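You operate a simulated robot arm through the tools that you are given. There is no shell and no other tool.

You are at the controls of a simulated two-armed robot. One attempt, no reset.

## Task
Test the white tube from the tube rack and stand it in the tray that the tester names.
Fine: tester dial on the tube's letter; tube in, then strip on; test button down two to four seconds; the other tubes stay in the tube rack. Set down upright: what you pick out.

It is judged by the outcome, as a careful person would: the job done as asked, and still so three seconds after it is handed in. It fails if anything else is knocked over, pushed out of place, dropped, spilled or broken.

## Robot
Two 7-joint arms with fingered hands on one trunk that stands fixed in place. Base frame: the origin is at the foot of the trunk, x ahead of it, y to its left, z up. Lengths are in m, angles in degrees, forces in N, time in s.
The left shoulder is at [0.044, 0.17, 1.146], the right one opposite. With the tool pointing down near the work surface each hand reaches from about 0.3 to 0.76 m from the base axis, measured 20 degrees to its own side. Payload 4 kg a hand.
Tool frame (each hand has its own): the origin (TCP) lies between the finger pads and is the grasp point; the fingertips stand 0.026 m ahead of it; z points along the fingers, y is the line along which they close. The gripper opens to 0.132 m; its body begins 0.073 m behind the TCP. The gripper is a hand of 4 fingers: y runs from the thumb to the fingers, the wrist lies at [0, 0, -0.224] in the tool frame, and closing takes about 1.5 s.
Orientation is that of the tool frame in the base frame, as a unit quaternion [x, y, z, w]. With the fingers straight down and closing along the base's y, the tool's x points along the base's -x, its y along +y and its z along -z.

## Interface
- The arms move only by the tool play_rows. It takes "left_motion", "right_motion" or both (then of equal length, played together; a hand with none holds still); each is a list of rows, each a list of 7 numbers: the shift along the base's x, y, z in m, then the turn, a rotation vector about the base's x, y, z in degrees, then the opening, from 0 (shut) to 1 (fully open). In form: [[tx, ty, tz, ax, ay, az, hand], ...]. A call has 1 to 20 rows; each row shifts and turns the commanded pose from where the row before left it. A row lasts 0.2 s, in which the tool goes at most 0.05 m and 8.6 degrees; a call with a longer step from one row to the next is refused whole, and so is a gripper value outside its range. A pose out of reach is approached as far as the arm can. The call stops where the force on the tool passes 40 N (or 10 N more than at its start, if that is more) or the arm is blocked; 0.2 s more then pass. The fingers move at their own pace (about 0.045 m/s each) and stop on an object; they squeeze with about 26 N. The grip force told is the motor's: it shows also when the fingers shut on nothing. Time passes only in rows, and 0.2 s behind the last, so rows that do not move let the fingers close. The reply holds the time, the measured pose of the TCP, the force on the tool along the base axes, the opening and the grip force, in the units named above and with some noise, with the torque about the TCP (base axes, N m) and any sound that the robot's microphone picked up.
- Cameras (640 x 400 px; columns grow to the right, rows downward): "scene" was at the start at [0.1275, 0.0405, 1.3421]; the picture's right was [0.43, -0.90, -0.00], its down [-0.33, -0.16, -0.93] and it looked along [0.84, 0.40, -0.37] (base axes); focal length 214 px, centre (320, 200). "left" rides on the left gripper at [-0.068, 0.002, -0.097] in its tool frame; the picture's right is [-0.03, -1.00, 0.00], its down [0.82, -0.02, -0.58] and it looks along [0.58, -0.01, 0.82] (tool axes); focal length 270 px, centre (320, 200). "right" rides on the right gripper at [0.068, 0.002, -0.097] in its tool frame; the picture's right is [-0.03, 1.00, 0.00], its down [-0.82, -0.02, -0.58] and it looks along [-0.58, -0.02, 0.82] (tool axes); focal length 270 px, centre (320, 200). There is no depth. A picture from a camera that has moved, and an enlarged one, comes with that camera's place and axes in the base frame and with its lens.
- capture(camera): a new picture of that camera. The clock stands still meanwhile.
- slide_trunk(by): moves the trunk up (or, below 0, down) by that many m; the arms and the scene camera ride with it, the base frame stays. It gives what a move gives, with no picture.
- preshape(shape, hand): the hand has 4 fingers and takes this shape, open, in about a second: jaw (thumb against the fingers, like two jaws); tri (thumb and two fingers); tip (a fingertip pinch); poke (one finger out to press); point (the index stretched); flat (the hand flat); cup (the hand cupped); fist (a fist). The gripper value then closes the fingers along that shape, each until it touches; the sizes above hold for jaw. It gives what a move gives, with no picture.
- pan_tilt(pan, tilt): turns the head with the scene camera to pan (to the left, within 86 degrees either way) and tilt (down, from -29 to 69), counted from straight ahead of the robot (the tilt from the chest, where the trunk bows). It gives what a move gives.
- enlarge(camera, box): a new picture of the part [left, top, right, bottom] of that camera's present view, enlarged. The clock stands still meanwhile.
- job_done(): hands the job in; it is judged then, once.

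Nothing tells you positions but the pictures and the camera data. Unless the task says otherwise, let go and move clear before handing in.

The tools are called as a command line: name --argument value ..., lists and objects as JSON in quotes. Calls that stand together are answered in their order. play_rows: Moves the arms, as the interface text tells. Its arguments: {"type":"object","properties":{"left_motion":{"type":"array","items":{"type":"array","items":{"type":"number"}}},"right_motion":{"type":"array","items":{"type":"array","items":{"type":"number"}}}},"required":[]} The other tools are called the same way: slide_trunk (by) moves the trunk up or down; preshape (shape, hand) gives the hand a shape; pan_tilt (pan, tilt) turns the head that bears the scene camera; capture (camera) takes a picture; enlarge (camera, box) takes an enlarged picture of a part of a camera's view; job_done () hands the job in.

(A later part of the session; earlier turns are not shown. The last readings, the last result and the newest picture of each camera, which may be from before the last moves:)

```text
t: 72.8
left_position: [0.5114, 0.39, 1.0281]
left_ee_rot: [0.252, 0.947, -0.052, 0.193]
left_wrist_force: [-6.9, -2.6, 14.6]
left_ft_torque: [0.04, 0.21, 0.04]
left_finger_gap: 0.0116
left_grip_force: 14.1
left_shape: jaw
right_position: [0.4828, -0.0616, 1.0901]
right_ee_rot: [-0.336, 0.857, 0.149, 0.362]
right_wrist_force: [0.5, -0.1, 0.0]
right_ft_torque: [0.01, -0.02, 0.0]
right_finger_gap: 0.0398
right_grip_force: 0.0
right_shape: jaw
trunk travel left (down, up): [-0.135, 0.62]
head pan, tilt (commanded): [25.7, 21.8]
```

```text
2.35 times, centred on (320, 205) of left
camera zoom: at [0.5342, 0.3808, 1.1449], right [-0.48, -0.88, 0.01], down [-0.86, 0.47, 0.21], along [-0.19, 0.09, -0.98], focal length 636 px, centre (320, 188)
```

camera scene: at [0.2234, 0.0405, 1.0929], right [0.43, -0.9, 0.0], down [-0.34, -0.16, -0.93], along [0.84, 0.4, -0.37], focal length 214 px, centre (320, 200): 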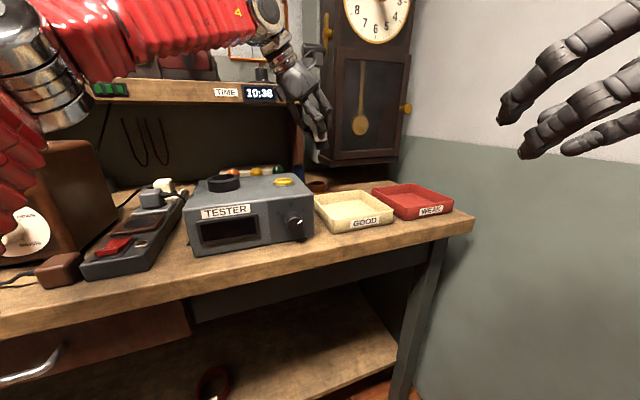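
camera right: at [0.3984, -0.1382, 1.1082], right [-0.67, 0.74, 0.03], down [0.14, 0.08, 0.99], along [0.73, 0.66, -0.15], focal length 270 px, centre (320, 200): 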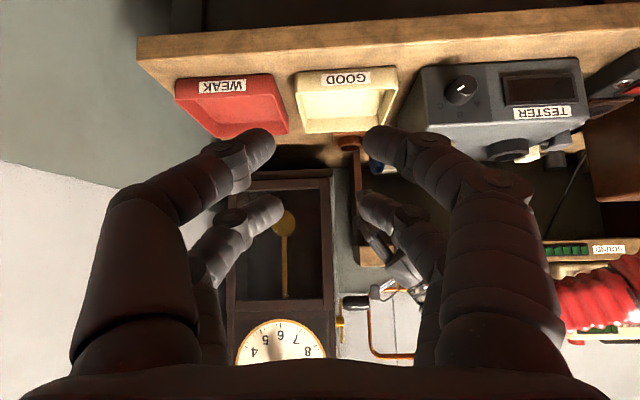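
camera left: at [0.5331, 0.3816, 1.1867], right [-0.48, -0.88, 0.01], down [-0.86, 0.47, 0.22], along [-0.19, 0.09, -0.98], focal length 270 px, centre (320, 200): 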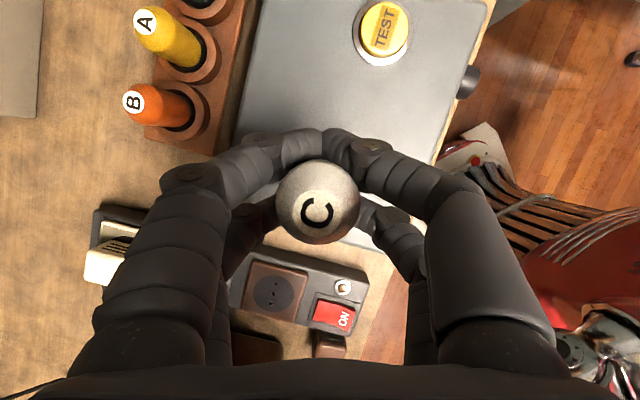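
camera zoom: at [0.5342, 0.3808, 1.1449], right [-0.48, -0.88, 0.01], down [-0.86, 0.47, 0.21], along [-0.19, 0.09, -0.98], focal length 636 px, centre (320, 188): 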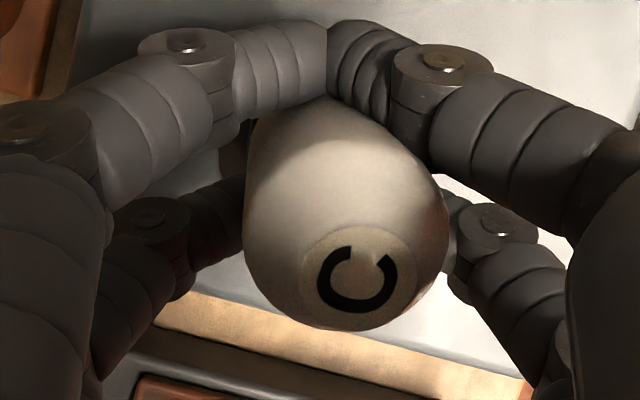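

The push tilted the tube in my grip. I'll lift it free again, measure the tilt, re-plumb it and aim with the foot rather than the top.

play_rows --left_motion '[[0, 0, 0.008, 0, 0, 0, 0], [0, 0, 0.01, 0, 0, 0, 0], [0, 0, 0.01, 0, 0, 0, 0], [0, 0, 0, 0, 0, 0, 0]]'

enlarge --camera "scene" --box '[190, 100, 270, 190]'

enlarge --camera "left" --box '[220, 120, 420, 290]'

capture --camera "right"

```text
t: 73.8
left_position: [0.5127, 0.3903, 1.054]
left_ee_rot: [0.252, 0.947, -0.053, 0.192]
left_wrist_force: [-0.2, -0.6, -0.8]
left_ft_torque: [-0.01, 0.0, 0.01]
left_finger_gap: 0.011
left_grip_force: 14.3
left_shape: jaw
right_position: [0.4842, -0.061, 1.0891]
right_ee_rot: [-0.335, 0.858, 0.148, 0.36]
right_wrist_force: [-0.6, 0.5, 0.4]
right_ft_torque: [0.01, 0.01, 0.02]
right_finger_gap: 0.0397
right_grip_force: 0.1
right_shape: jaw
trunk travel left (down, up): [-0.135, 0.62]
head pan, tilt (commanded): [25.7, 21.8]
```

```text
4.44 times, centred on (230, 145) of scene
camera zoom: at [0.223, 0.0405, 1.093], right [0.43, -0.9, 0.0], down [-0.34, -0.16, -0.93], along [0.84, 0.4, -0.37], focal length 953 px, centre (720, 444)
```

zoom: 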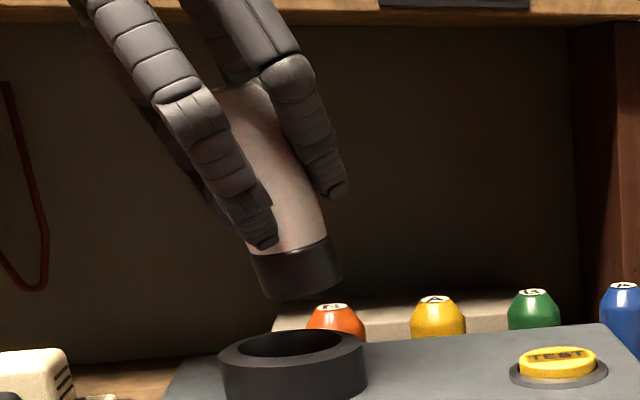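

```text
2.35 times, centred on (320, 205) of left
camera zoom: at [0.536, 0.3813, 1.1706], right [-0.48, -0.88, 0.01], down [-0.86, 0.47, 0.22], along [-0.2, 0.09, -0.98], focal length 636 px, centre (320, 188)
```

zoom: 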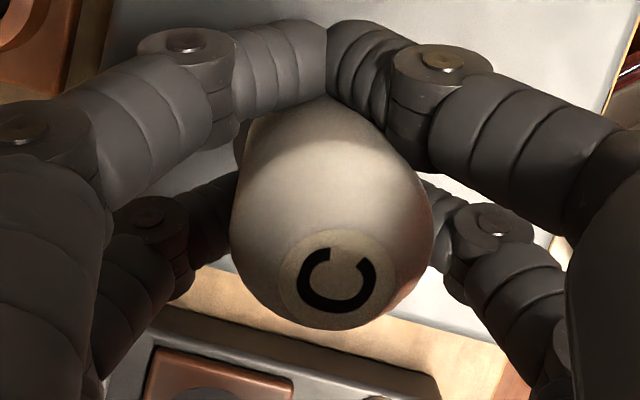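

```text
taken
camera right: at [0.3981, -0.1383, 1.1083], right [-0.67, 0.74, 0.03], down [0.13, 0.08, 0.99], along [0.73, 0.66, -0.15], focal length 270 px, centre (320, 200)
```

right: 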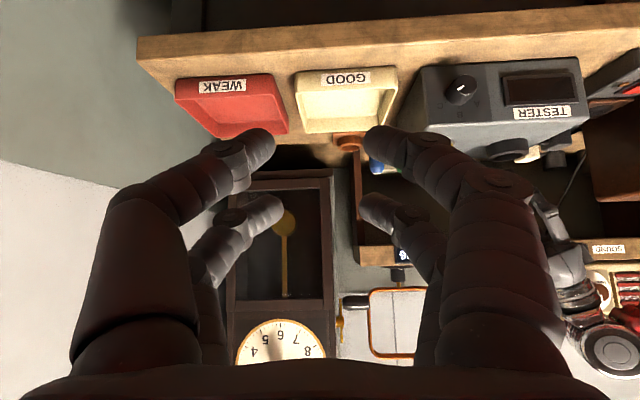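

The tube leans about 13° toward aligning with the hand, while its sideways position now looks right. I'll pitch the hand 13.5° more upright so the tube is plumb again and the grip stays aligned.

play_rows --left_motion '[[0, 0, 0.003, 2.237, 3.904, 0, 0], [-0.0015, -0.0005, 0, 2.237, 3.904, 0, 0], [-0.0015, -0.0005, 0, 2.237, 3.904, 0, 0], [0, 0, 0, 0, 0, 0, 0]]'

enlarge --camera "scene" --box '[190, 100, 270, 190]'

enlarge --camera "left" --box '[220, 120, 420, 290]'

```text
t: 74.8
left_position: [0.5096, 0.3887, 1.0569]
left_ee_rot: [0.256, 0.963, -0.022, 0.079]
left_wrist_force: [1.2, 0.2, -0.7]
left_ft_torque: [-0.02, -0.03, 0.01]
left_finger_gap: 0.011
left_grip_force: 13.7
left_shape: jaw
right_position: [0.4837, -0.0615, 1.0893]
right_ee_rot: [-0.336, 0.857, 0.149, 0.361]
right_wrist_force: [-0.1, 0.0, -0.6]
right_ft_torque: [0.02, 0.0, -0.04]
right_finger_gap: 0.0397
right_grip_force: 0.0
right_shape: jaw
trunk travel left (down, up): [-0.135, 0.62]
head pan, tilt (commanded): [25.7, 21.8]
```

```text
4.44 times, centred on (230, 145) of scene
camera zoom: at [0.223, 0.0404, 1.0931], right [0.43, -0.9, 0.0], down [-0.34, -0.16, -0.93], along [0.84, 0.4, -0.37], focal length 953 px, centre (720, 444)
```

zoom: 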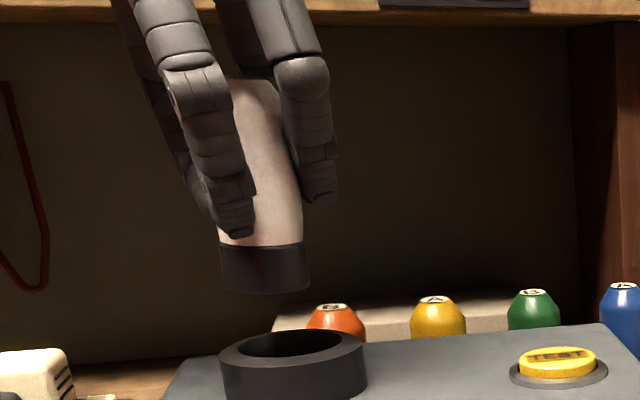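

```text
2.35 times, centred on (320, 205) of left
camera zoom: at [0.5552, 0.3673, 1.1643], right [-0.48, -0.88, 0.01], down [-0.79, 0.43, 0.44], along [-0.39, 0.2, -0.9], focal length 636 px, centre (320, 188)
```

zoom: 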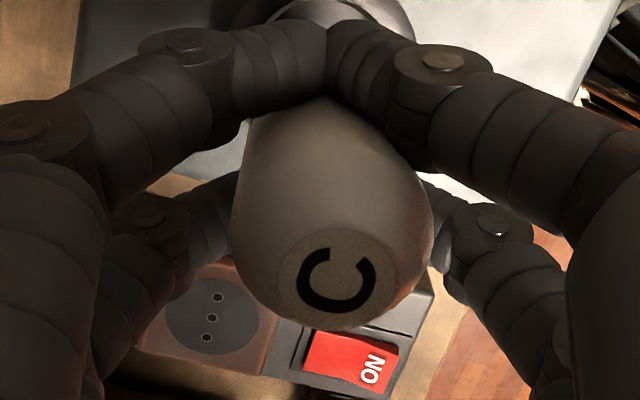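

The tube is plumb again but its foot sits about 7 mm to the left of the ring centre. I'll shift right and lower to just above the rim for another look.

play_rows --left_motion '[[0.0027, -0.0022, -0.004, 0, 0, 0, 0], [0.0027, -0.0022, -0.006, 0, 0, 0, 0], [0, 0, -0.006, 0, 0, 0, 0], [0, 0, -0.006, 0, 0, 0, 0], [0, 0, 0, 0, 0, 0, 0]]'

enlarge --camera "scene" --box '[200, 120, 260, 195]'

enlarge --camera "left" --box '[220, 120, 420, 290]'

```text
t: 76.0
left_position: [0.5142, 0.385, 1.0347]
left_ee_rot: [0.257, 0.963, -0.022, 0.078]
left_wrist_force: [-0.4, 1.0, 0.0]
left_ft_torque: [-0.01, 0.0, -0.01]
left_finger_gap: 0.0108
left_grip_force: 14.3
left_shape: jaw
right_position: [0.4831, -0.0608, 1.09]
right_ee_rot: [-0.336, 0.858, 0.148, 0.361]
right_wrist_force: [0.4, -0.2, 0.0]
right_ft_torque: [0.04, 0.02, -0.02]
right_finger_gap: 0.0398
right_grip_force: 0.0
right_shape: jaw
trunk travel left (down, up): [-0.135, 0.62]
head pan, tilt (commanded): [25.7, 21.8]
```

```text
5.33 times, centred on (230, 158) of scene
camera zoom: at [0.223, 0.0405, 1.0931], right [0.43, -0.9, 0.0], down [-0.34, -0.16, -0.93], along [0.84, 0.4, -0.37], focal length 1144 px, centre (800, 427)
```

zoom: 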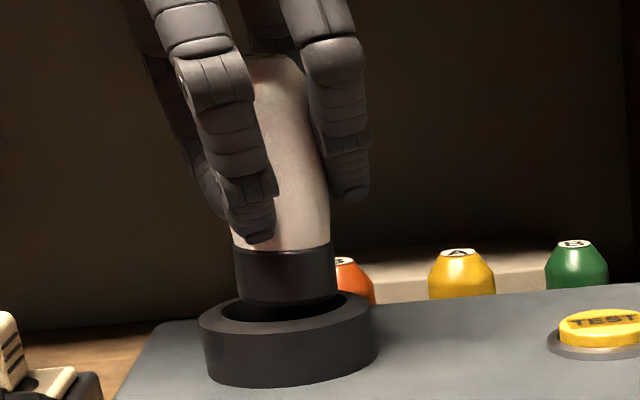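

```text
2.35 times, centred on (320, 205) of left
camera zoom: at [0.5608, 0.3633, 1.142], right [-0.48, -0.88, 0.01], down [-0.79, 0.43, 0.44], along [-0.39, 0.2, -0.9], focal length 636 px, centre (320, 188)
```

zoom: 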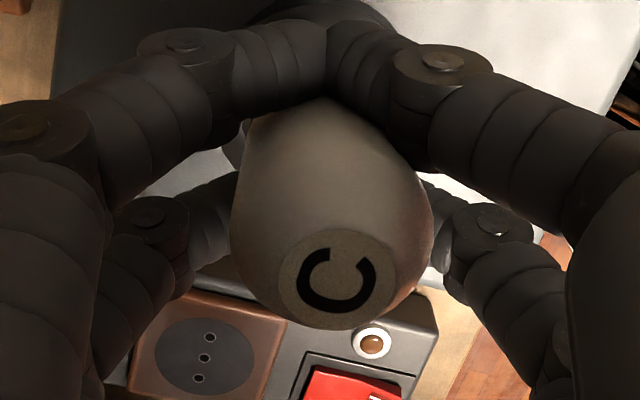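

The foot is now centred over the ring. I'll lower in small steps.

play_rows --left_motion '[[0, 0, -0.004, 0, 0, 0, 0], [0, 0, -0.004, 0, 0, 0, 0], [0, 0, -0.003, 0, 0, 0, 0], [0, 0, 0, 0, 0, 0, 0]]'

enlarge --camera "scene" --box '[200, 120, 260, 195]'

```text
t: 77.0
left_position: [0.5147, 0.3866, 1.0241]
left_ee_rot: [0.257, 0.963, -0.023, 0.079]
left_wrist_force: [0.3, 0.4, -1.3]
left_ft_torque: [0.07, 0.03, 0.03]
left_finger_gap: 0.0111
left_grip_force: 14.0
left_shape: jaw
right_position: [0.4842, -0.0607, 1.0882]
right_ee_rot: [-0.335, 0.858, 0.147, 0.361]
right_wrist_force: [-0.4, -0.6, 0.3]
right_ft_torque: [0.02, 0.0, 0.0]
right_finger_gap: 0.0396
right_grip_force: 0.0
right_shape: jaw
trunk travel left (down, up): [-0.135, 0.62]
head pan, tilt (commanded): [25.7, 21.8]
```

```text
5.33 times, centred on (230, 158) of scene
camera zoom: at [0.223, 0.0405, 1.093], right [0.43, -0.9, 0.0], down [-0.34, -0.16, -0.93], along [0.84, 0.4, -0.37], focal length 1144 px, centre (800, 427)
```

zoom: 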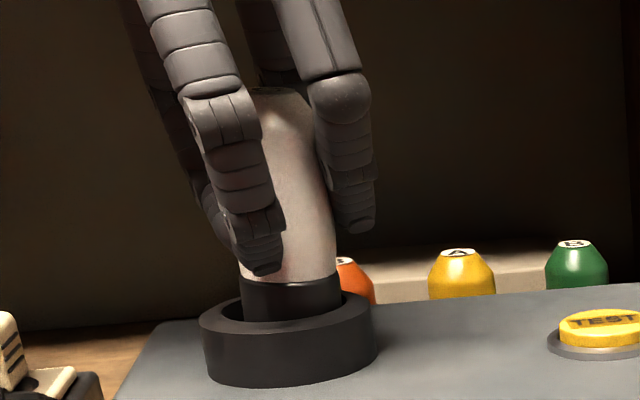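

The foot has entered the ring with no force. I'll continue down to the floor of the socket.

play_rows --left_motion '[[0, 0, -0.004, 0, 0, 0, 0], [0, 0, -0.004, 0, 0, 0, 0], [0, 0, -0.004, 0, 0, 0, 0], [0, 0, 0, 0, 0, 0, 0]]'

enlarge --camera "scene" --box '[200, 120, 260, 195]'

enlarge --camera "left" --box '[220, 120, 420, 290]'

```text
t: 78.0
left_position: [0.5146, 0.3861, 1.0122]
left_ee_rot: [0.257, 0.963, -0.022, 0.079]
left_wrist_force: [-0.2, 1.1, -0.1]
left_ft_torque: [0.02, 0.04, -0.01]
left_finger_gap: 0.0111
left_grip_force: 13.5
left_shape: jaw
right_position: [0.4852, -0.0608, 1.0894]
right_ee_rot: [-0.335, 0.858, 0.147, 0.361]
right_wrist_force: [-0.8, 0.4, 0.1]
right_ft_torque: [-0.01, 0.03, 0.0]
right_finger_gap: 0.0397
right_grip_force: 0.0
right_shape: jaw
trunk travel left (down, up): [-0.135, 0.62]
head pan, tilt (commanded): [25.7, 21.8]
```

```text
5.33 times, centred on (230, 158) of scene
camera zoom: at [0.2228, 0.0406, 1.0931], right [0.43, -0.9, 0.0], down [-0.33, -0.16, -0.93], along [0.84, 0.4, -0.37], focal length 1144 px, centre (800, 427)
```

zoom: 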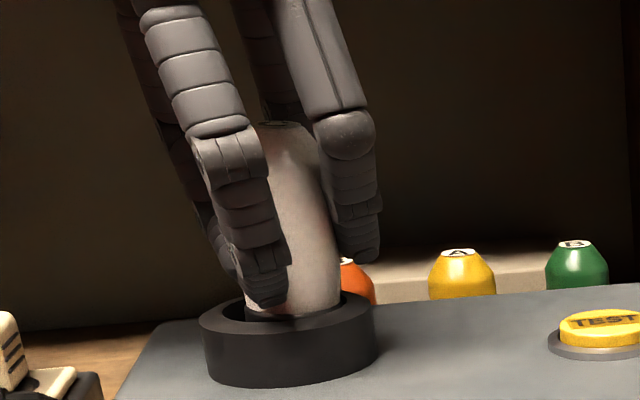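

```text
2.35 times, centred on (320, 205) of left
camera zoom: at [0.561, 0.3634, 1.1191], right [-0.48, -0.88, 0.01], down [-0.79, 0.43, 0.44], along [-0.39, 0.2, -0.9], focal length 636 px, centre (320, 188)
```

zoom: 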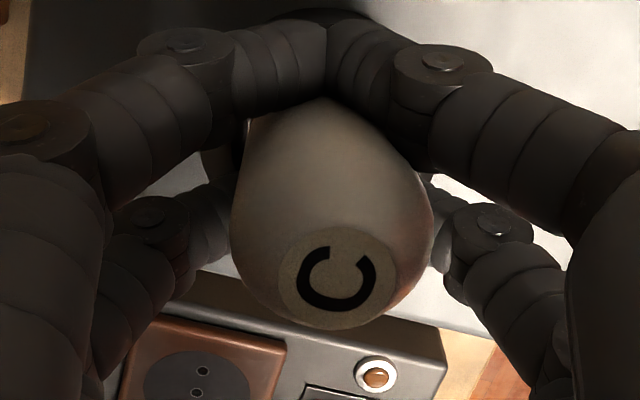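

Still no contact force. I'll go down a little more until the tube touches the bottom.

play_rows --left_motion '[[0, 0, -0.003, 0, 0, 0, 0], [0, 0, -0.003, 0, 0, 0, 0], [0, 0, 0, 0, 0, 0, 0]]'

enlarge --camera "scene" --box '[200, 120, 260, 195]'

```text
t: 78.8
left_position: [0.5131, 0.3865, 1.0075]
left_ee_rot: [0.256, 0.963, -0.021, 0.079]
left_wrist_force: [-3.6, 4.7, 10.4]
left_ft_torque: [0.08, 0.2, 0.0]
left_finger_gap: 0.011
left_grip_force: 13.5
left_shape: jaw
right_position: [0.483, -0.062, 1.0892]
right_ee_rot: [-0.336, 0.858, 0.148, 0.361]
right_wrist_force: [-0.3, -0.4, 0.3]
right_ft_torque: [0.02, -0.04, 0.0]
right_finger_gap: 0.0397
right_grip_force: 0.1
right_shape: jaw
trunk travel left (down, up): [-0.135, 0.62]
head pan, tilt (commanded): [25.7, 21.8]
```

```text
5.33 times, centred on (230, 158) of scene
camera zoom: at [0.2218, 0.0405, 1.0935], right [0.43, -0.9, 0.0], down [-0.33, -0.16, -0.93], along [0.84, 0.4, -0.37], focal length 1144 px, centre (800, 427)
```

zoom: 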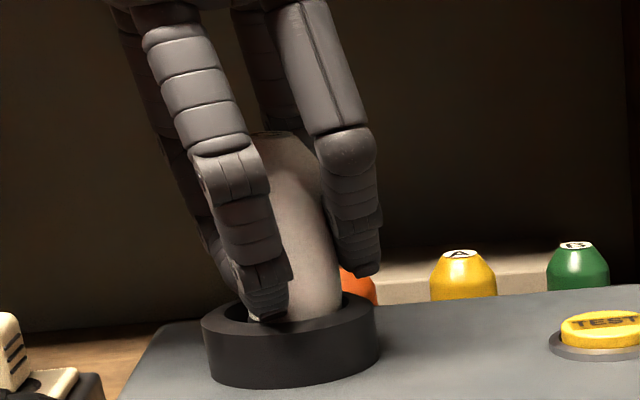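

The tube has reached the socket floor (about 10 N). I'll ease up 3 mm, open the fingers and then check before withdrawing.

play_rows --left_motion '[[0, 0, 0.003, 0, 0, 0, 0], [0, 0, 0, 0, 0, 0, 0.15], [0, 0, 0, 0, 0, 0, 0.2], [0, 0, 0, 0, 0, 0, 0.3], [0, 0, 0, 0, 0, 0, 0.36], [0, 0, 0, 0, 0, 0, 0.4], [0, 0, 0, 0, 0, 0, 0.4]]'

enlarge --camera "scene" --box '[190, 110, 270, 200]'

capture --camera "left"

```text
t: 80.4
left_position: [0.5146, 0.3859, 1.0092]
left_ee_rot: [0.256, 0.963, -0.022, 0.078]
left_wrist_force: [-0.6, 0.2, -0.1]
left_ft_torque: [-0.04, -0.03, 0.01]
left_finger_gap: 0.0524
left_grip_force: 0.0
left_shape: jaw
right_position: [0.4838, -0.0596, 1.0896]
right_ee_rot: [-0.335, 0.858, 0.147, 0.361]
right_wrist_force: [-0.7, 0.0, -0.1]
right_ft_torque: [-0.01, 0.0, -0.02]
right_finger_gap: 0.0397
right_grip_force: 0.0
right_shape: jaw
trunk travel left (down, up): [-0.135, 0.62]
head pan, tilt (commanded): [25.7, 21.8]
```

```text
4.44 times, centred on (230, 155) of scene
camera zoom: at [0.223, 0.0405, 1.0931], right [0.43, -0.9, 0.0], down [-0.34, -0.16, -0.93], along [0.84, 0.4, -0.37], focal length 953 px, centre (720, 400)
```

zoom: 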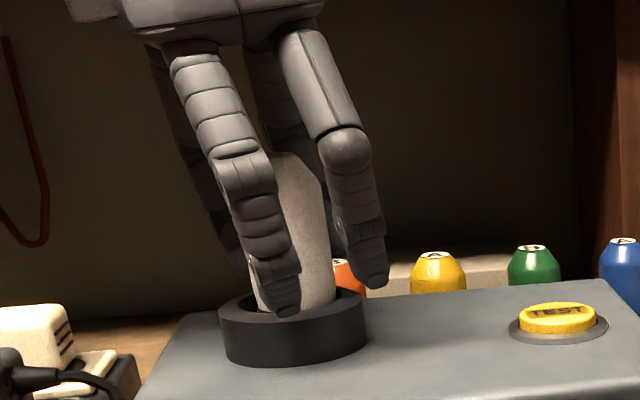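

```text
taken
camera left: at [0.5606, 0.3634, 1.116], right [-0.48, -0.88, 0.01], down [-0.79, 0.43, 0.44], along [-0.39, 0.2, -0.9], focal length 270 px, centre (320, 200)
```

left: 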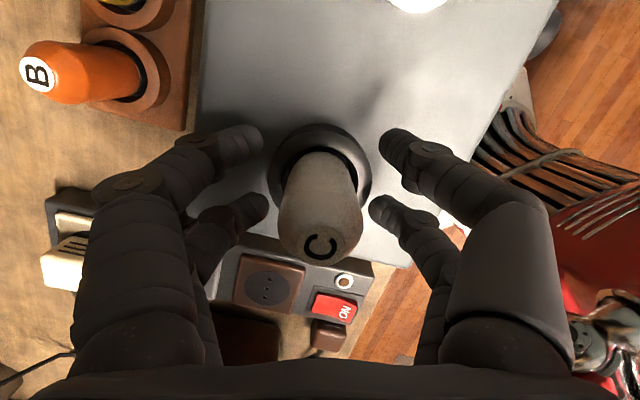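

The tube stands in the tester. I'll withdraw the left hand straight up, then look at the power strip.

play_rows --left_motion '[[0, 0, 0.02, 0, 0, 0, 0.42], [0, 0, 0.03, 0, 0, 0, 0.42], [0, 0, 0.03, 0, 0, 0, 0.42], [0, 0, 0.03, 0, 0, 0, 0.42], [-0.02, 0.01, 0.03, 0, 0, 0, 0.42], [-0.03, 0.01, 0.02, 0, 0, 0, 0.42], [-0.03, 0.01, 0, 0, 0, 0, 0.42], [0, 0, 0, 0, 0, 0, 0.42]]'

capture --camera "left"

capture --camera "scene"

```text
t: 82.2
left_position: [0.4342, 0.4146, 1.1718]
left_ee_rot: [0.257, 0.963, -0.023, 0.078]
left_wrist_force: [0.1, 0.0, 0.5]
left_ft_torque: [0.04, 0.02, 0.0]
left_finger_gap: 0.0551
left_grip_force: 0.0
left_shape: jaw
right_position: [0.4842, -0.0617, 1.0889]
right_ee_rot: [-0.335, 0.858, 0.149, 0.36]
right_wrist_force: [0.0, -0.3, 0.5]
right_ft_torque: [0.0, -0.02, 0.0]
right_finger_gap: 0.0396
right_grip_force: 0.2
right_shape: jaw
trunk travel left (down, up): [-0.135, 0.62]
head pan, tilt (commanded): [25.7, 21.8]
```

```text
taken
camera left: at [0.4811, 0.3925, 1.2781], right [-0.48, -0.88, 0.01], down [-0.79, 0.43, 0.44], along [-0.39, 0.2, -0.9], focal length 270 px, centre (320, 200)
```

left: 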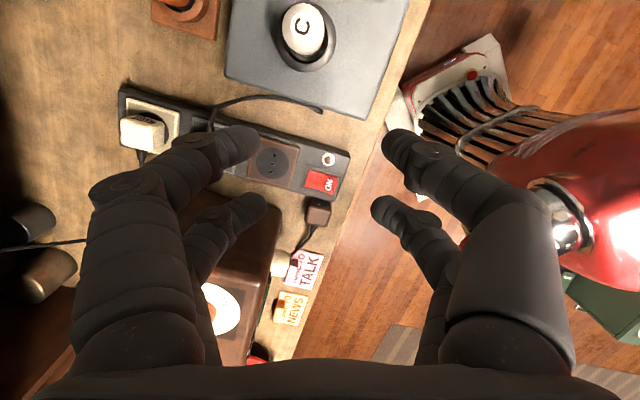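

```text
taken
camera scene: at [0.2231, 0.0406, 1.0929], right [0.43, -0.9, 0.0], down [-0.34, -0.16, -0.93], along [0.84, 0.4, -0.37], focal length 214 px, centre (320, 200)
```

scene: 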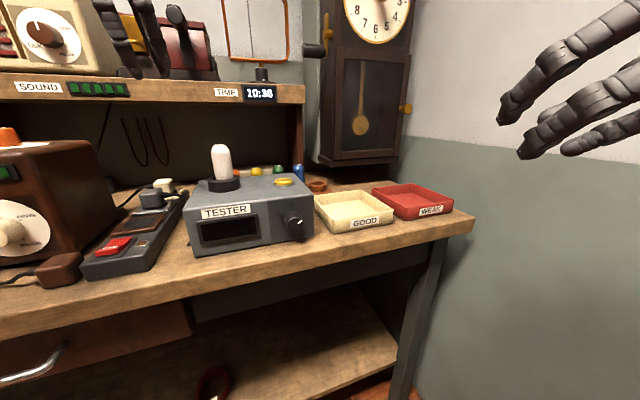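

The tube stands upright in the tester. I'll zoom in on the strip switch to locate its ON end.

enlarge --camera "left" --box '[280, 130, 370, 220]'

enlarge --camera "scene" --box '[70, 170, 200, 290]'

enlarge --camera "scene" --box '[190, 130, 320, 260]'

```text
4.44 times, centred on (325, 175) of left
camera zoom: at [0.4811, 0.3925, 1.2781], right [-0.48, -0.88, 0.01], down [-0.79, 0.43, 0.44], along [-0.39, 0.2, -0.9], focal length 1201 px, centre (298, 311)
```

zoom: 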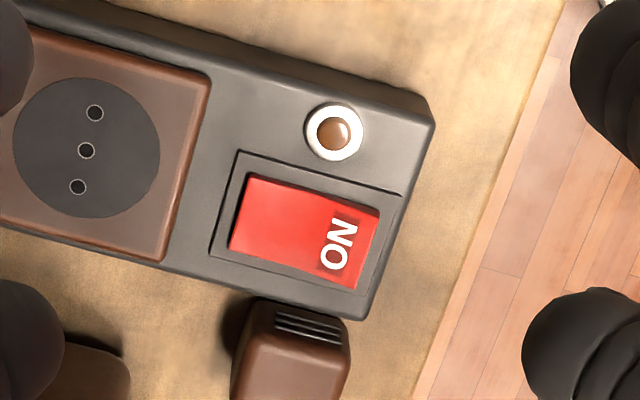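

```text
3.33 times, centred on (135, 230) of scene
camera zoom: at [0.2231, 0.0406, 1.0929], right [0.43, -0.9, 0.0], down [-0.34, -0.16, -0.93], along [0.84, 0.4, -0.37], focal length 715 px, centre (937, 100)
```

zoom: 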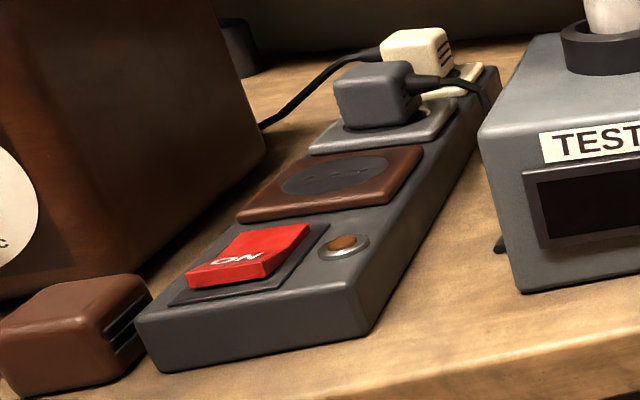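

```text
3.08 times, centred on (255, 195) of scene
camera zoom: at [0.2231, 0.0406, 1.0929], right [0.43, -0.9, 0.0], down [-0.34, -0.16, -0.93], along [0.84, 0.4, -0.37], focal length 660 px, centre (520, 215)
```

zoom: 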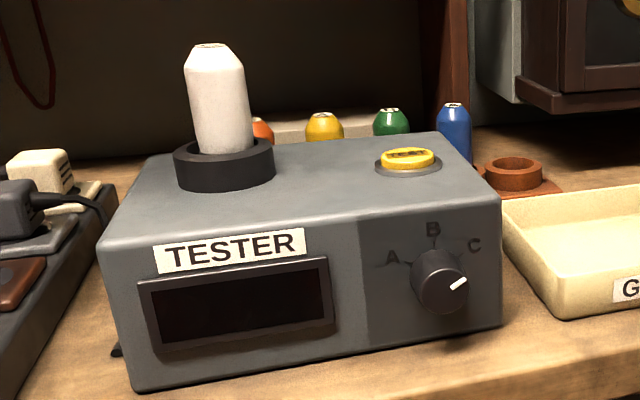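

The switch's ON end is at about (0.333, 0.450, 0.902). I'll put the left hand into the pointing shape and see where its pressing tip sits.

preshape --shape "point" --hand "left"

capture --camera "left"

capture --camera "scene"

```text
t: 83.1
left_position: [0.4353, 0.4142, 1.1718]
left_ee_rot: [0.257, 0.963, -0.022, 0.079]
left_wrist_force: [0.4, -0.6, -0.3]
left_ft_torque: [0.0, -0.02, 0.02]
left_finger_gap: 0.0002
left_grip_force: 0.1
left_shape: point
right_position: [0.4832, -0.0616, 1.0899]
right_ee_rot: [-0.336, 0.857, 0.149, 0.361]
right_wrist_force: [0.2, -0.1, -0.1]
right_ft_torque: [-0.02, 0.01, -0.03]
right_finger_gap: 0.0396
right_grip_force: 0.2
right_shape: jaw
trunk travel left (down, up): [-0.135, 0.62]
head pan, tilt (commanded): [25.7, 21.8]
```

```text
taken
camera left: at [0.481, 0.3923, 1.2784], right [-0.48, -0.88, 0.01], down [-0.79, 0.43, 0.44], along [-0.39, 0.2, -0.9], focal length 270 px, centre (320, 200)
```

left: 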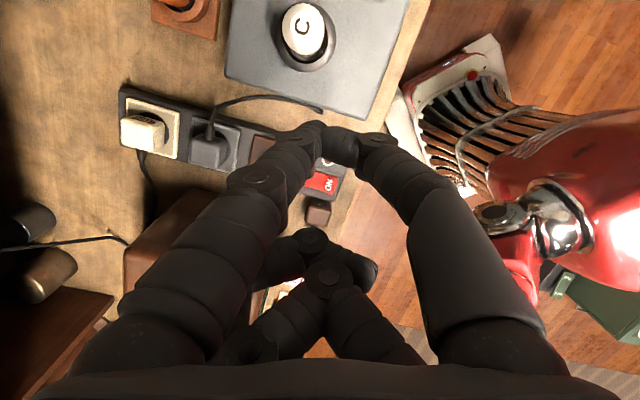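

```text
taken
camera scene: at [0.2229, 0.0405, 1.0931], right [0.43, -0.9, 0.0], down [-0.33, -0.16, -0.93], along [0.84, 0.4, -0.37], focal length 214 px, centre (320, 200)
```

scene: 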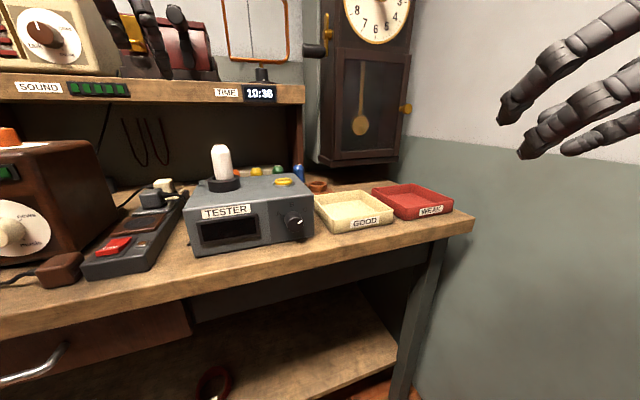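

In this shape the pressing tip sits a little ahead of the grasp point. To stay clear of the brown radio, I'll yaw the hand to point forward and move it above the switch.

play_rows --left_motion '[[-0.02, 0.006, -0.008, 0, 0, 8, 0], [-0.02, 0.006, -0.008, 0, 0, 8, 0], [-0.02, 0.006, -0.008, 0, 0, 8, 0], [-0.02, 0.006, -0.008, 0, 0, 8, 0], [-0.02, 0.006, -0.01, 0, 0, 8, 0], [-0.02, 0.006, -0.02, 1.04, -5.91, 0, 0], [-0.008, 0.003, -0.03, 0, 0, 0, 0], [0, 0, -0.03, 0, 0, 0, 0], [0, 0, 0, 0, 0, 0, 0]]'

capture --camera "left"

capture --camera "scene"

```text
t: 85.1
left_position: [0.3068, 0.4551, 1.0478]
left_ee_rot: [-0.088, 0.987, 0.011, 0.133]
left_wrist_force: [-0.4, -0.5, 0.2]
left_ft_torque: [-0.01, -0.01, 0.0]
left_finger_gap: 0.0002
left_grip_force: 0.0
left_shape: point
right_position: [0.484, -0.0612, 1.0901]
right_ee_rot: [-0.335, 0.858, 0.148, 0.361]
right_wrist_force: [-0.7, 0.6, -1.3]
right_ft_torque: [0.0, 0.02, 0.01]
right_finger_gap: 0.0393
right_grip_force: 0.0
right_shape: jaw
trunk travel left (down, up): [-0.135, 0.62]
head pan, tilt (commanded): [25.7, 21.8]
```

```text
taken
camera left: at [0.3461, 0.4651, 1.1597], right [0.2, -0.98, 0.01], down [-0.92, -0.19, 0.34], along [-0.33, -0.08, -0.94], focal length 270 px, centre (320, 200)
```

left: 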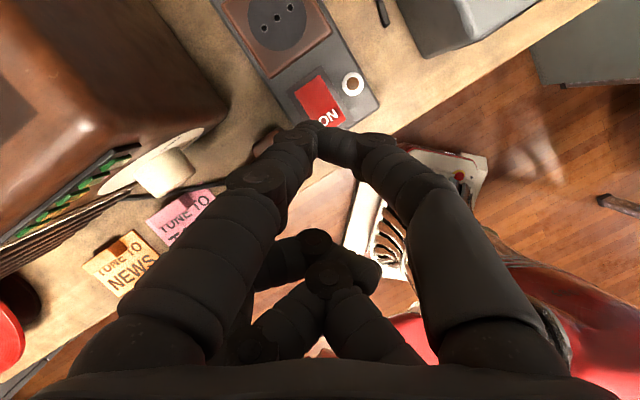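

```text
taken
camera scene: at [0.2226, 0.0407, 1.0932], right [0.43, -0.9, 0.0], down [-0.33, -0.16, -0.93], along [0.84, 0.4, -0.37], focal length 214 px, centre (320, 200)
```

scene: 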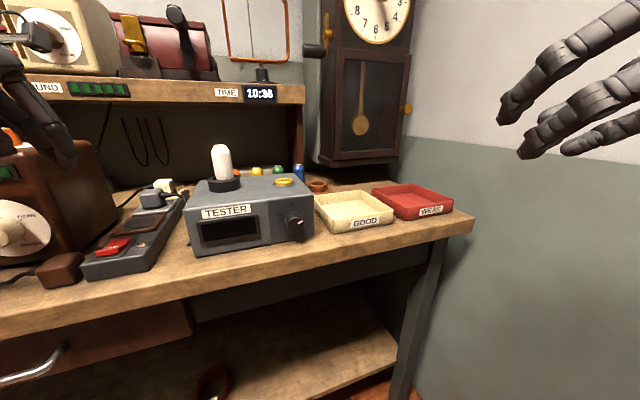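

The tip is lined up over the ON end of the switch. I'll lower most of the way and check.

play_rows --left_motion '[[0, 0.0005, -0.025, 0, 0, 0, 0], [0, 0.0005, -0.025, 0, 0, 0, 0], [0, 0, -0.025, 0, 0, 0, 0], [0, 0, -0.02, 0, 0, 0, 0], [0, 0, 0, 0, 0, 0, 0]]'

enlarge --camera "left" --box '[240, 60, 420, 200]'

enlarge --camera "scene" --box '[50, 150, 190, 290]'

```text
t: 86.3
left_position: [0.3071, 0.4564, 0.9514]
left_ee_rot: [-0.088, 0.987, 0.011, 0.133]
left_wrist_force: [-0.5, -0.2, 0.1]
left_ft_torque: [-0.01, 0.0, 0.0]
left_finger_gap: 0.0
left_grip_force: 0.0
left_shape: point
right_position: [0.4837, -0.0622, 1.0902]
right_ee_rot: [-0.335, 0.858, 0.149, 0.361]
right_wrist_force: [-0.4, -0.4, 0.0]
right_ft_torque: [0.01, 0.02, -0.04]
right_finger_gap: 0.0397
right_grip_force: 0.1
right_shape: jaw
trunk travel left (down, up): [-0.135, 0.62]
head pan, tilt (commanded): [25.7, 21.8]
```

```text
2.86 times, centred on (330, 130) of left
camera zoom: at [0.3461, 0.466, 1.0632], right [0.2, -0.98, 0.01], down [-0.92, -0.19, 0.34], along [-0.33, -0.08, -0.94], focal length 772 px, centre (291, 400)
```

zoom: 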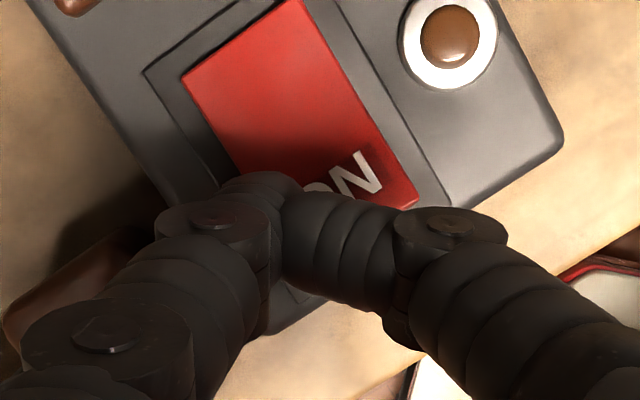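

```text
2.86 times, centred on (120, 220) of scene
camera zoom: at [0.2228, 0.0405, 1.0931], right [0.43, -0.9, 0.0], down [-0.33, -0.16, -0.93], along [0.84, 0.4, -0.37], focal length 613 px, centre (891, 143)
```

zoom: 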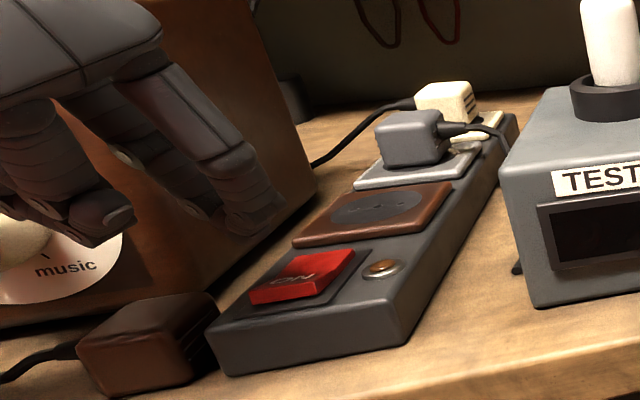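

The tip is about 3 cm above the ON half of the rocker. I'll press down in small steps.

play_rows --left_motion '[[-0.0025, -0.0025, -0.01, 0, 0, 0, 0], [0, 0, -0.01, 0, 0, 0, 0], [0, 0, -0.005, 0, 0, 0, 0], [0, 0, -0.004, 0, 0, 0, 0], [0, 0, 0, 0, 0, 0, 0]]'

enlarge --camera "scene" --box '[50, 150, 190, 290]'

enlarge --camera "left" --box '[240, 60, 420, 200]'

```text
t: 87.5
left_position: [0.3036, 0.4535, 0.9295]
left_ee_rot: [-0.092, 0.985, 0.013, 0.142]
left_wrist_force: [-4.6, 0.0, 15.5]
left_ft_torque: [0.17, -0.28, 0.08]
left_finger_gap: 0.0
left_grip_force: 0.1
left_shape: point
right_position: [0.4837, -0.0624, 1.0911]
right_ee_rot: [-0.335, 0.857, 0.149, 0.361]
right_wrist_force: [0.6, -0.8, -0.6]
right_ft_torque: [0.01, 0.02, 0.01]
right_finger_gap: 0.0394
right_grip_force: 0.1
right_shape: jaw
trunk travel left (down, up): [-0.135, 0.62]
head pan, tilt (commanded): [25.7, 21.8]
stopped in row 5 (left hand): the force on the tool passed its limit at 42 N (the readings are from after the stop); the commanded pose is now the measured one
```

```text
2.86 times, centred on (120, 220) of scene
camera zoom: at [0.2213, 0.0395, 1.0934], right [0.43, -0.9, 0.0], down [-0.33, -0.16, -0.93], along [0.84, 0.4, -0.37], focal length 613 px, centre (891, 143)
```

zoom: 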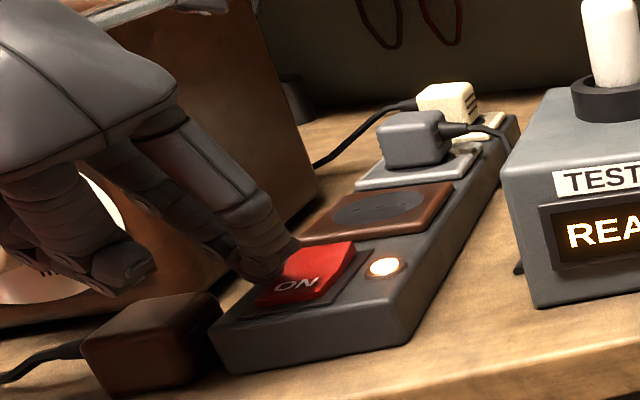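

```text
2.86 times, centred on (330, 130) of left
camera zoom: at [0.3411, 0.4641, 1.041], right [0.21, -0.98, 0.01], down [-0.93, -0.19, 0.32], along [-0.31, -0.08, -0.95], focal length 772 px, centre (291, 400)
```

zoom: 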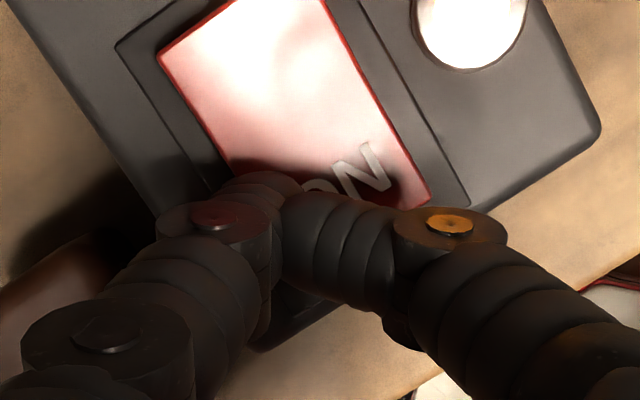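

The strip lamp is lit and the tester window came on, starting "REA…". I'll raise the hand and read the window before pressing TEST.

play_rows --left_motion '[[0, 0, 0.01, 0, 0, 0, 0], [0, 0, 0.03, 0, 0, 0, 0], [0, 0, 0.03, 0, 0, 0, 0], [0, 0, 0.03, 0, 0, 0, 0], [0, 0, 0.03, 0, 0, 0, 0], [0, 0, 0.03, 0, 0, 0, 0], [0, 0, 0.03, 0, 0, 0, 0]]'

enlarge --camera "scene" --box '[70, 130, 330, 290]'

enlarge --camera "scene" --box '[180, 190, 320, 260]'

```text
t: 89.1
left_position: [0.3057, 0.4547, 1.1166]
left_ee_rot: [-0.09, 0.986, 0.013, 0.14]
left_wrist_force: [-0.2, 0.0, 0.2]
left_ft_torque: [-0.02, 0.04, 0.02]
left_finger_gap: 0.0
left_grip_force: 0.1
left_shape: point
right_position: [0.4845, -0.0613, 1.0894]
right_ee_rot: [-0.336, 0.857, 0.149, 0.361]
right_wrist_force: [-0.4, -0.6, 0.0]
right_ft_torque: [-0.03, 0.02, 0.0]
right_finger_gap: 0.0396
right_grip_force: 0.1
right_shape: jaw
trunk travel left (down, up): [-0.135, 0.62]
head pan, tilt (commanded): [25.7, 21.8]
```

```text
2.46 times, centred on (200, 210) of scene
camera zoom: at [0.2226, 0.0403, 1.0932], right [0.43, -0.9, 0.0], down [-0.33, -0.16, -0.93], along [0.84, 0.4, -0.37], focal length 528 px, centre (615, 175)
```

zoom: 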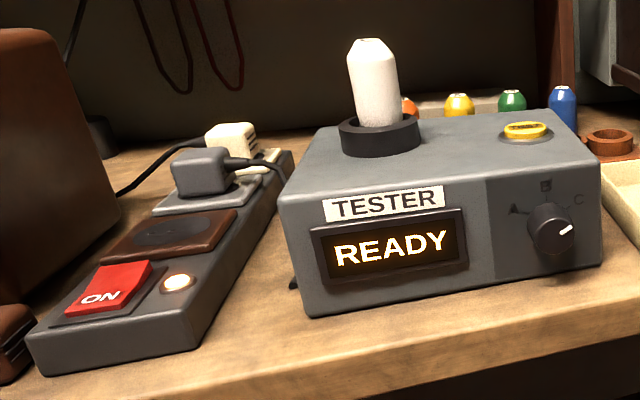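

```text
4.57 times, centred on (250, 225) of scene
camera zoom: at [0.2226, 0.0403, 1.0932], right [0.43, -0.9, 0.0], down [-0.33, -0.16, -0.93], along [0.84, 0.4, -0.37], focal length 980 px, centre (640, 86)
```

zoom: 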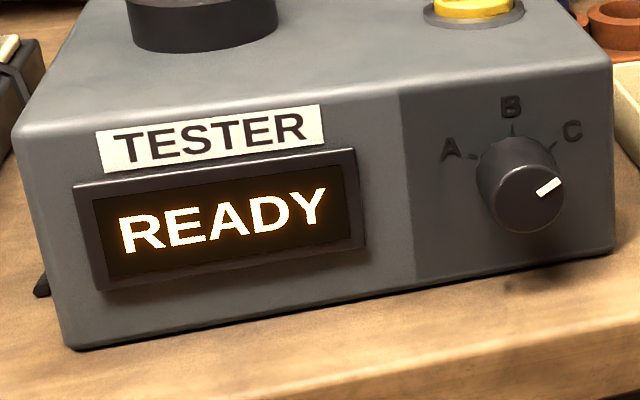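

The tester shows READY with the dial on C and the tube in. Now I'll move the pressing tip above the TEST button, leaning away from the tube.

play_rows --left_motion '[[0.03, -0.018, 0.002, 0, 0, 7.5, 0], [0.032, -0.02, 0, 0, 0, 7.5, 0], [0.032, -0.021, 0, 0, 0, 7.5, 0], [0.032, -0.021, 0, 0, 0, 7.5, 0], [0.032, -0.022, 0, 0, 0, 0, 0], [0.032, -0.022, 0, 0, 0, 0, 0], [0.032, -0.022, 0, 0, 0, 0, 0], [0.028, -0.02, 0, 0, 0, 0, 0], [0, 0, 0, 0, 0, 0, 0]]'

capture --camera "left"

enlarge --camera "scene" --box '[190, 80, 340, 220]'

```text
t: 91.1
left_position: [0.5541, 0.2861, 1.1191]
left_ee_rot: [-0.343, 0.929, 0.047, 0.133]
left_wrist_force: [0.0, -0.6, -0.1]
left_ft_torque: [-0.03, 0.01, -0.02]
left_finger_gap: 0.0
left_grip_force: 0.1
left_shape: point
right_position: [0.4837, -0.0601, 1.0911]
right_ee_rot: [-0.336, 0.857, 0.149, 0.36]
right_wrist_force: [-0.3, -0.4, 0.1]
right_ft_torque: [0.02, 0.02, 0.0]
right_finger_gap: 0.0395
right_grip_force: 0.0
right_shape: jaw
trunk travel left (down, up): [-0.135, 0.62]
head pan, tilt (commanded): [25.7, 21.8]
```

```text
taken
camera left: at [0.5819, 0.3148, 1.2313], right [0.67, -0.74, 0.01], down [-0.71, -0.63, 0.33], along [-0.24, -0.23, -0.94], focal length 270 px, centre (320, 200)
```

left: 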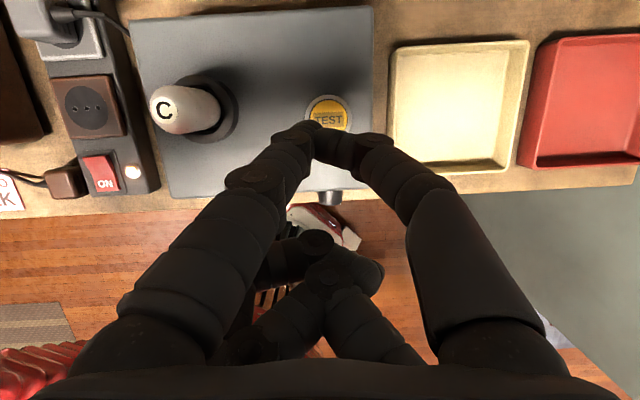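

```text
2.86 times, centred on (265, 150) of scene
camera zoom: at [0.2223, 0.0404, 1.0934], right [0.43, -0.9, 0.0], down [-0.33, -0.16, -0.93], along [0.84, 0.4, -0.37], focal length 613 px, centre (477, 343)
```

zoom: 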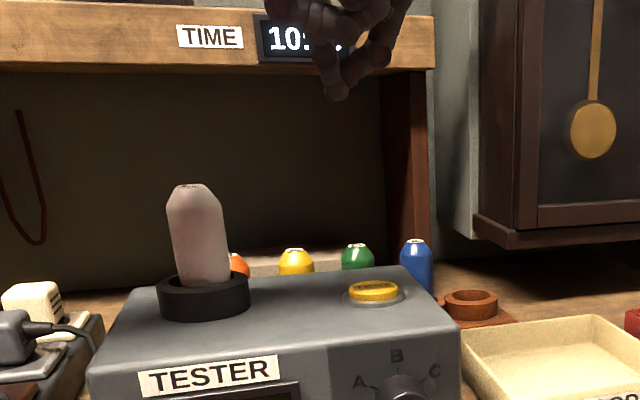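

The tip is nearly over the button. I'll correct a few millimetres and descend to about 2 cm above it.

play_rows --left_motion '[[0.0012, 0.0015, -0.025, 0, 0, 0, 0], [0.0013, 0.0015, -0.025, 0, 0, 0, 0], [0, 0, -0.025, 0, 0, 0, 0], [0, 0, -0.025, 0, 0, 0, 0], [0, 0, -0.012, 0, 0, 0, 0], [0, 0, 0, 0, 0, 0, 0]]'

enlarge --camera "left" --box '[240, 60, 420, 200]'

enlarge --camera "scene" --box '[200, 110, 330, 230]'

```text
t: 92.5
left_position: [0.557, 0.2899, 1.0068]
left_ee_rot: [-0.342, 0.929, 0.047, 0.132]
left_wrist_force: [0.1, 0.1, 0.1]
left_ft_torque: [-0.02, 0.0, 0.03]
left_finger_gap: 0.0
left_grip_force: 0.1
left_shape: point
right_position: [0.4846, -0.0621, 1.0891]
right_ee_rot: [-0.336, 0.857, 0.149, 0.361]
right_wrist_force: [-0.7, 1.2, 0.4]
right_ft_torque: [0.02, 0.04, -0.02]
right_finger_gap: 0.0397
right_grip_force: 0.0
right_shape: jaw
trunk travel left (down, up): [-0.135, 0.62]
head pan, tilt (commanded): [25.7, 21.8]
```

```text
2.86 times, centred on (330, 130) of left
camera zoom: at [0.5852, 0.3191, 1.1186], right [0.67, -0.75, 0.01], down [-0.71, -0.63, 0.33], along [-0.24, -0.23, -0.94], focal length 772 px, centre (291, 400)
```

zoom: 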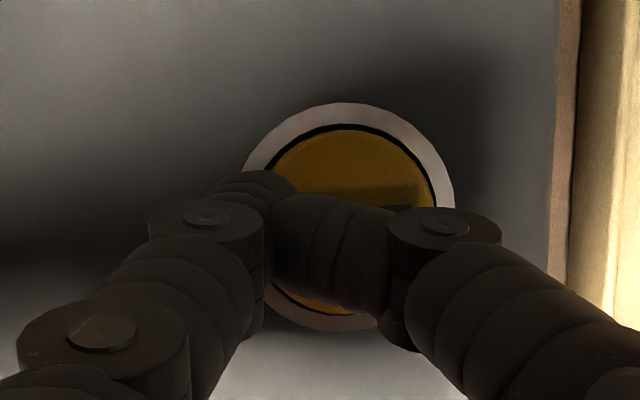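

```text
3.33 times, centred on (265, 170) of scene
camera zoom: at [0.223, 0.0405, 1.0931], right [0.43, -0.9, 0.0], down [-0.34, -0.16, -0.93], along [0.84, 0.4, -0.37], focal length 715 px, centre (503, 300)
```

zoom: 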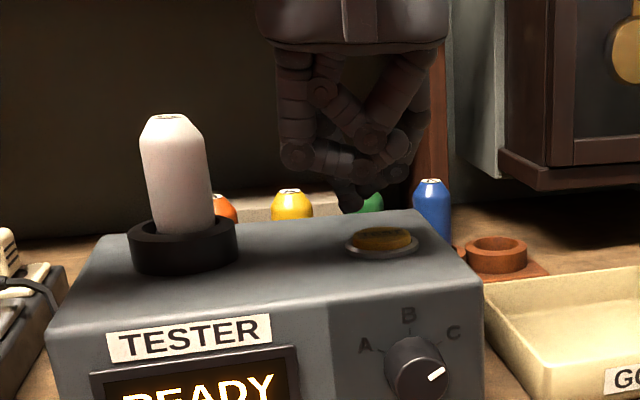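

In this shape one fingertip hangs lowest, about 1 cm off my assumed point. I'll re-centre that tip on the button and come to just above it.

play_rows --left_motion '[[0.002, -0.0055, 0, 0, 0, 0, 0], [0.002, -0.0055, 0, 0, 0, 0, 0], [0, 0, -0.004, 0, 0, 0, 0], [0, 0, 0, 0, 0, 0, 0]]'

enlarge --camera "left" --box '[240, 60, 420, 200]'

enlarge --camera "scene" --box '[250, 140, 310, 200]'

```text
t: 93.5
left_position: [0.5619, 0.2799, 1.0019]
left_ee_rot: [-0.341, 0.929, 0.048, 0.132]
left_wrist_force: [-0.5, 0.3, 0.2]
left_ft_torque: [0.0, 0.03, 0.02]
left_finger_gap: 0.0001
left_grip_force: 0.1
left_shape: point
right_position: [0.4844, -0.0613, 1.0898]
right_ee_rot: [-0.336, 0.858, 0.148, 0.36]
right_wrist_force: [0.2, -0.4, -0.2]
right_ft_torque: [0.02, 0.01, 0.01]
right_finger_gap: 0.0397
right_grip_force: 0.0
right_shape: jaw
trunk travel left (down, up): [-0.135, 0.62]
head pan, tilt (commanded): [25.7, 21.8]
```

```text
2.86 times, centred on (330, 130) of left
camera zoom: at [0.5905, 0.3082, 1.1144], right [0.67, -0.75, 0.01], down [-0.71, -0.63, 0.33], along [-0.24, -0.23, -0.94], focal length 772 px, centre (291, 400)
```

zoom: 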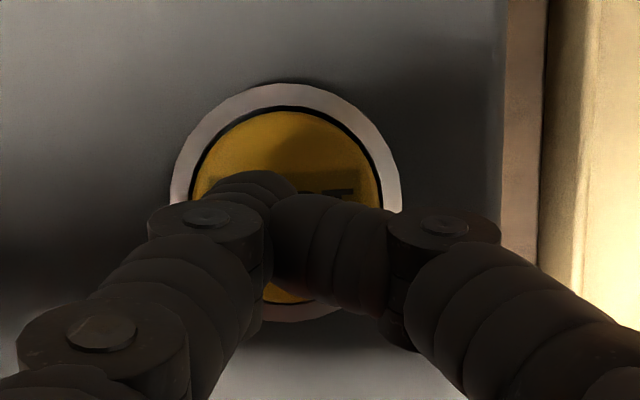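

```text
6.67 times, centred on (280, 170) of scene
camera zoom: at [0.2231, 0.0405, 1.093], right [0.43, -0.9, 0.0], down [-0.34, -0.16, -0.93], along [0.84, 0.4, -0.37], focal length 1430 px, centre (587, 400)
```

zoom: 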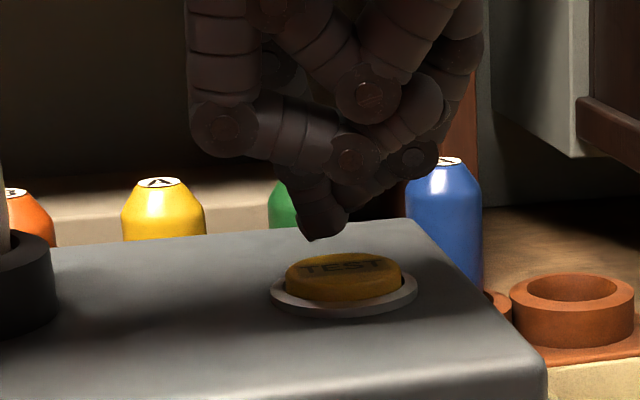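

The scene view shows the tip still about 7 mm left of the button's centre. I'll shift it and check once more.

play_rows --left_motion '[[0.001, -0.0033, 0, 0, 0, 0, 0], [0.0012, -0.0033, 0, 0, 0, 0, 0], [0, 0, 0, 0, 0, 0, 0]]'

enlarge --camera "scene" --box '[250, 140, 310, 200]'

enlarge --camera "left" --box '[240, 60, 420, 200]'

```text
t: 94.3
left_position: [0.5635, 0.2725, 1.0025]
left_ee_rot: [-0.342, 0.929, 0.048, 0.131]
left_wrist_force: [-1.1, -0.9, 1.2]
left_ft_torque: [-0.03, -0.02, 0.0]
left_finger_gap: 0.0
left_grip_force: 0.0
left_shape: point
right_position: [0.4847, -0.0603, 1.0905]
right_ee_rot: [-0.336, 0.857, 0.149, 0.361]
right_wrist_force: [0.2, -0.6, 0.6]
right_ft_torque: [-0.03, -0.02, -0.01]
right_finger_gap: 0.0396
right_grip_force: 0.0
right_shape: jaw
trunk travel left (down, up): [-0.135, 0.62]
head pan, tilt (commanded): [25.7, 21.8]
```

```text
6.67 times, centred on (280, 170) of scene
camera zoom: at [0.223, 0.0405, 1.0931], right [0.43, -0.9, 0.0], down [-0.34, -0.16, -0.93], along [0.84, 0.4, -0.37], focal length 1430 px, centre (587, 400)
```

zoom: 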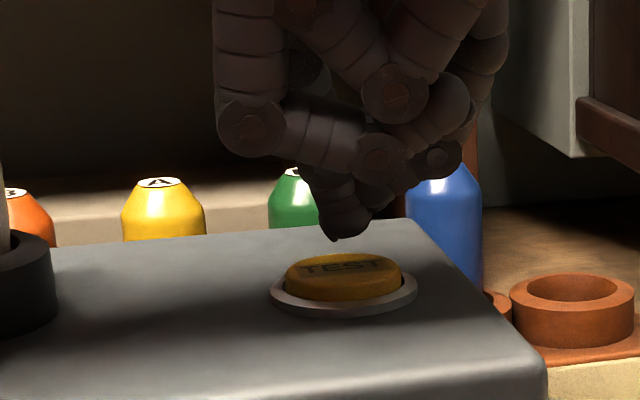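

```text
2.86 times, centred on (330, 130) of left
camera zoom: at [0.5925, 0.3011, 1.1148], right [0.67, -0.75, 0.01], down [-0.71, -0.63, 0.33], along [-0.24, -0.23, -0.94], focal length 772 px, centre (291, 400)
```

zoom: 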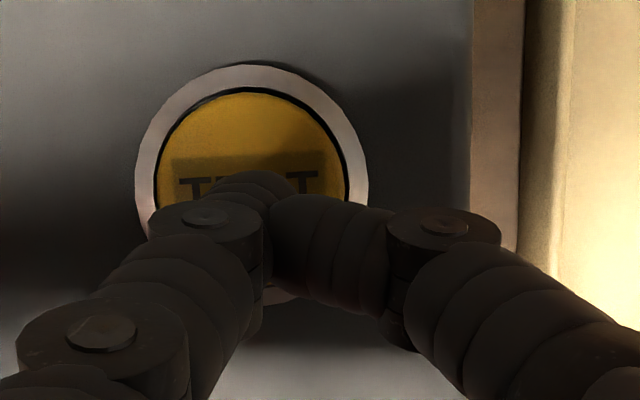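

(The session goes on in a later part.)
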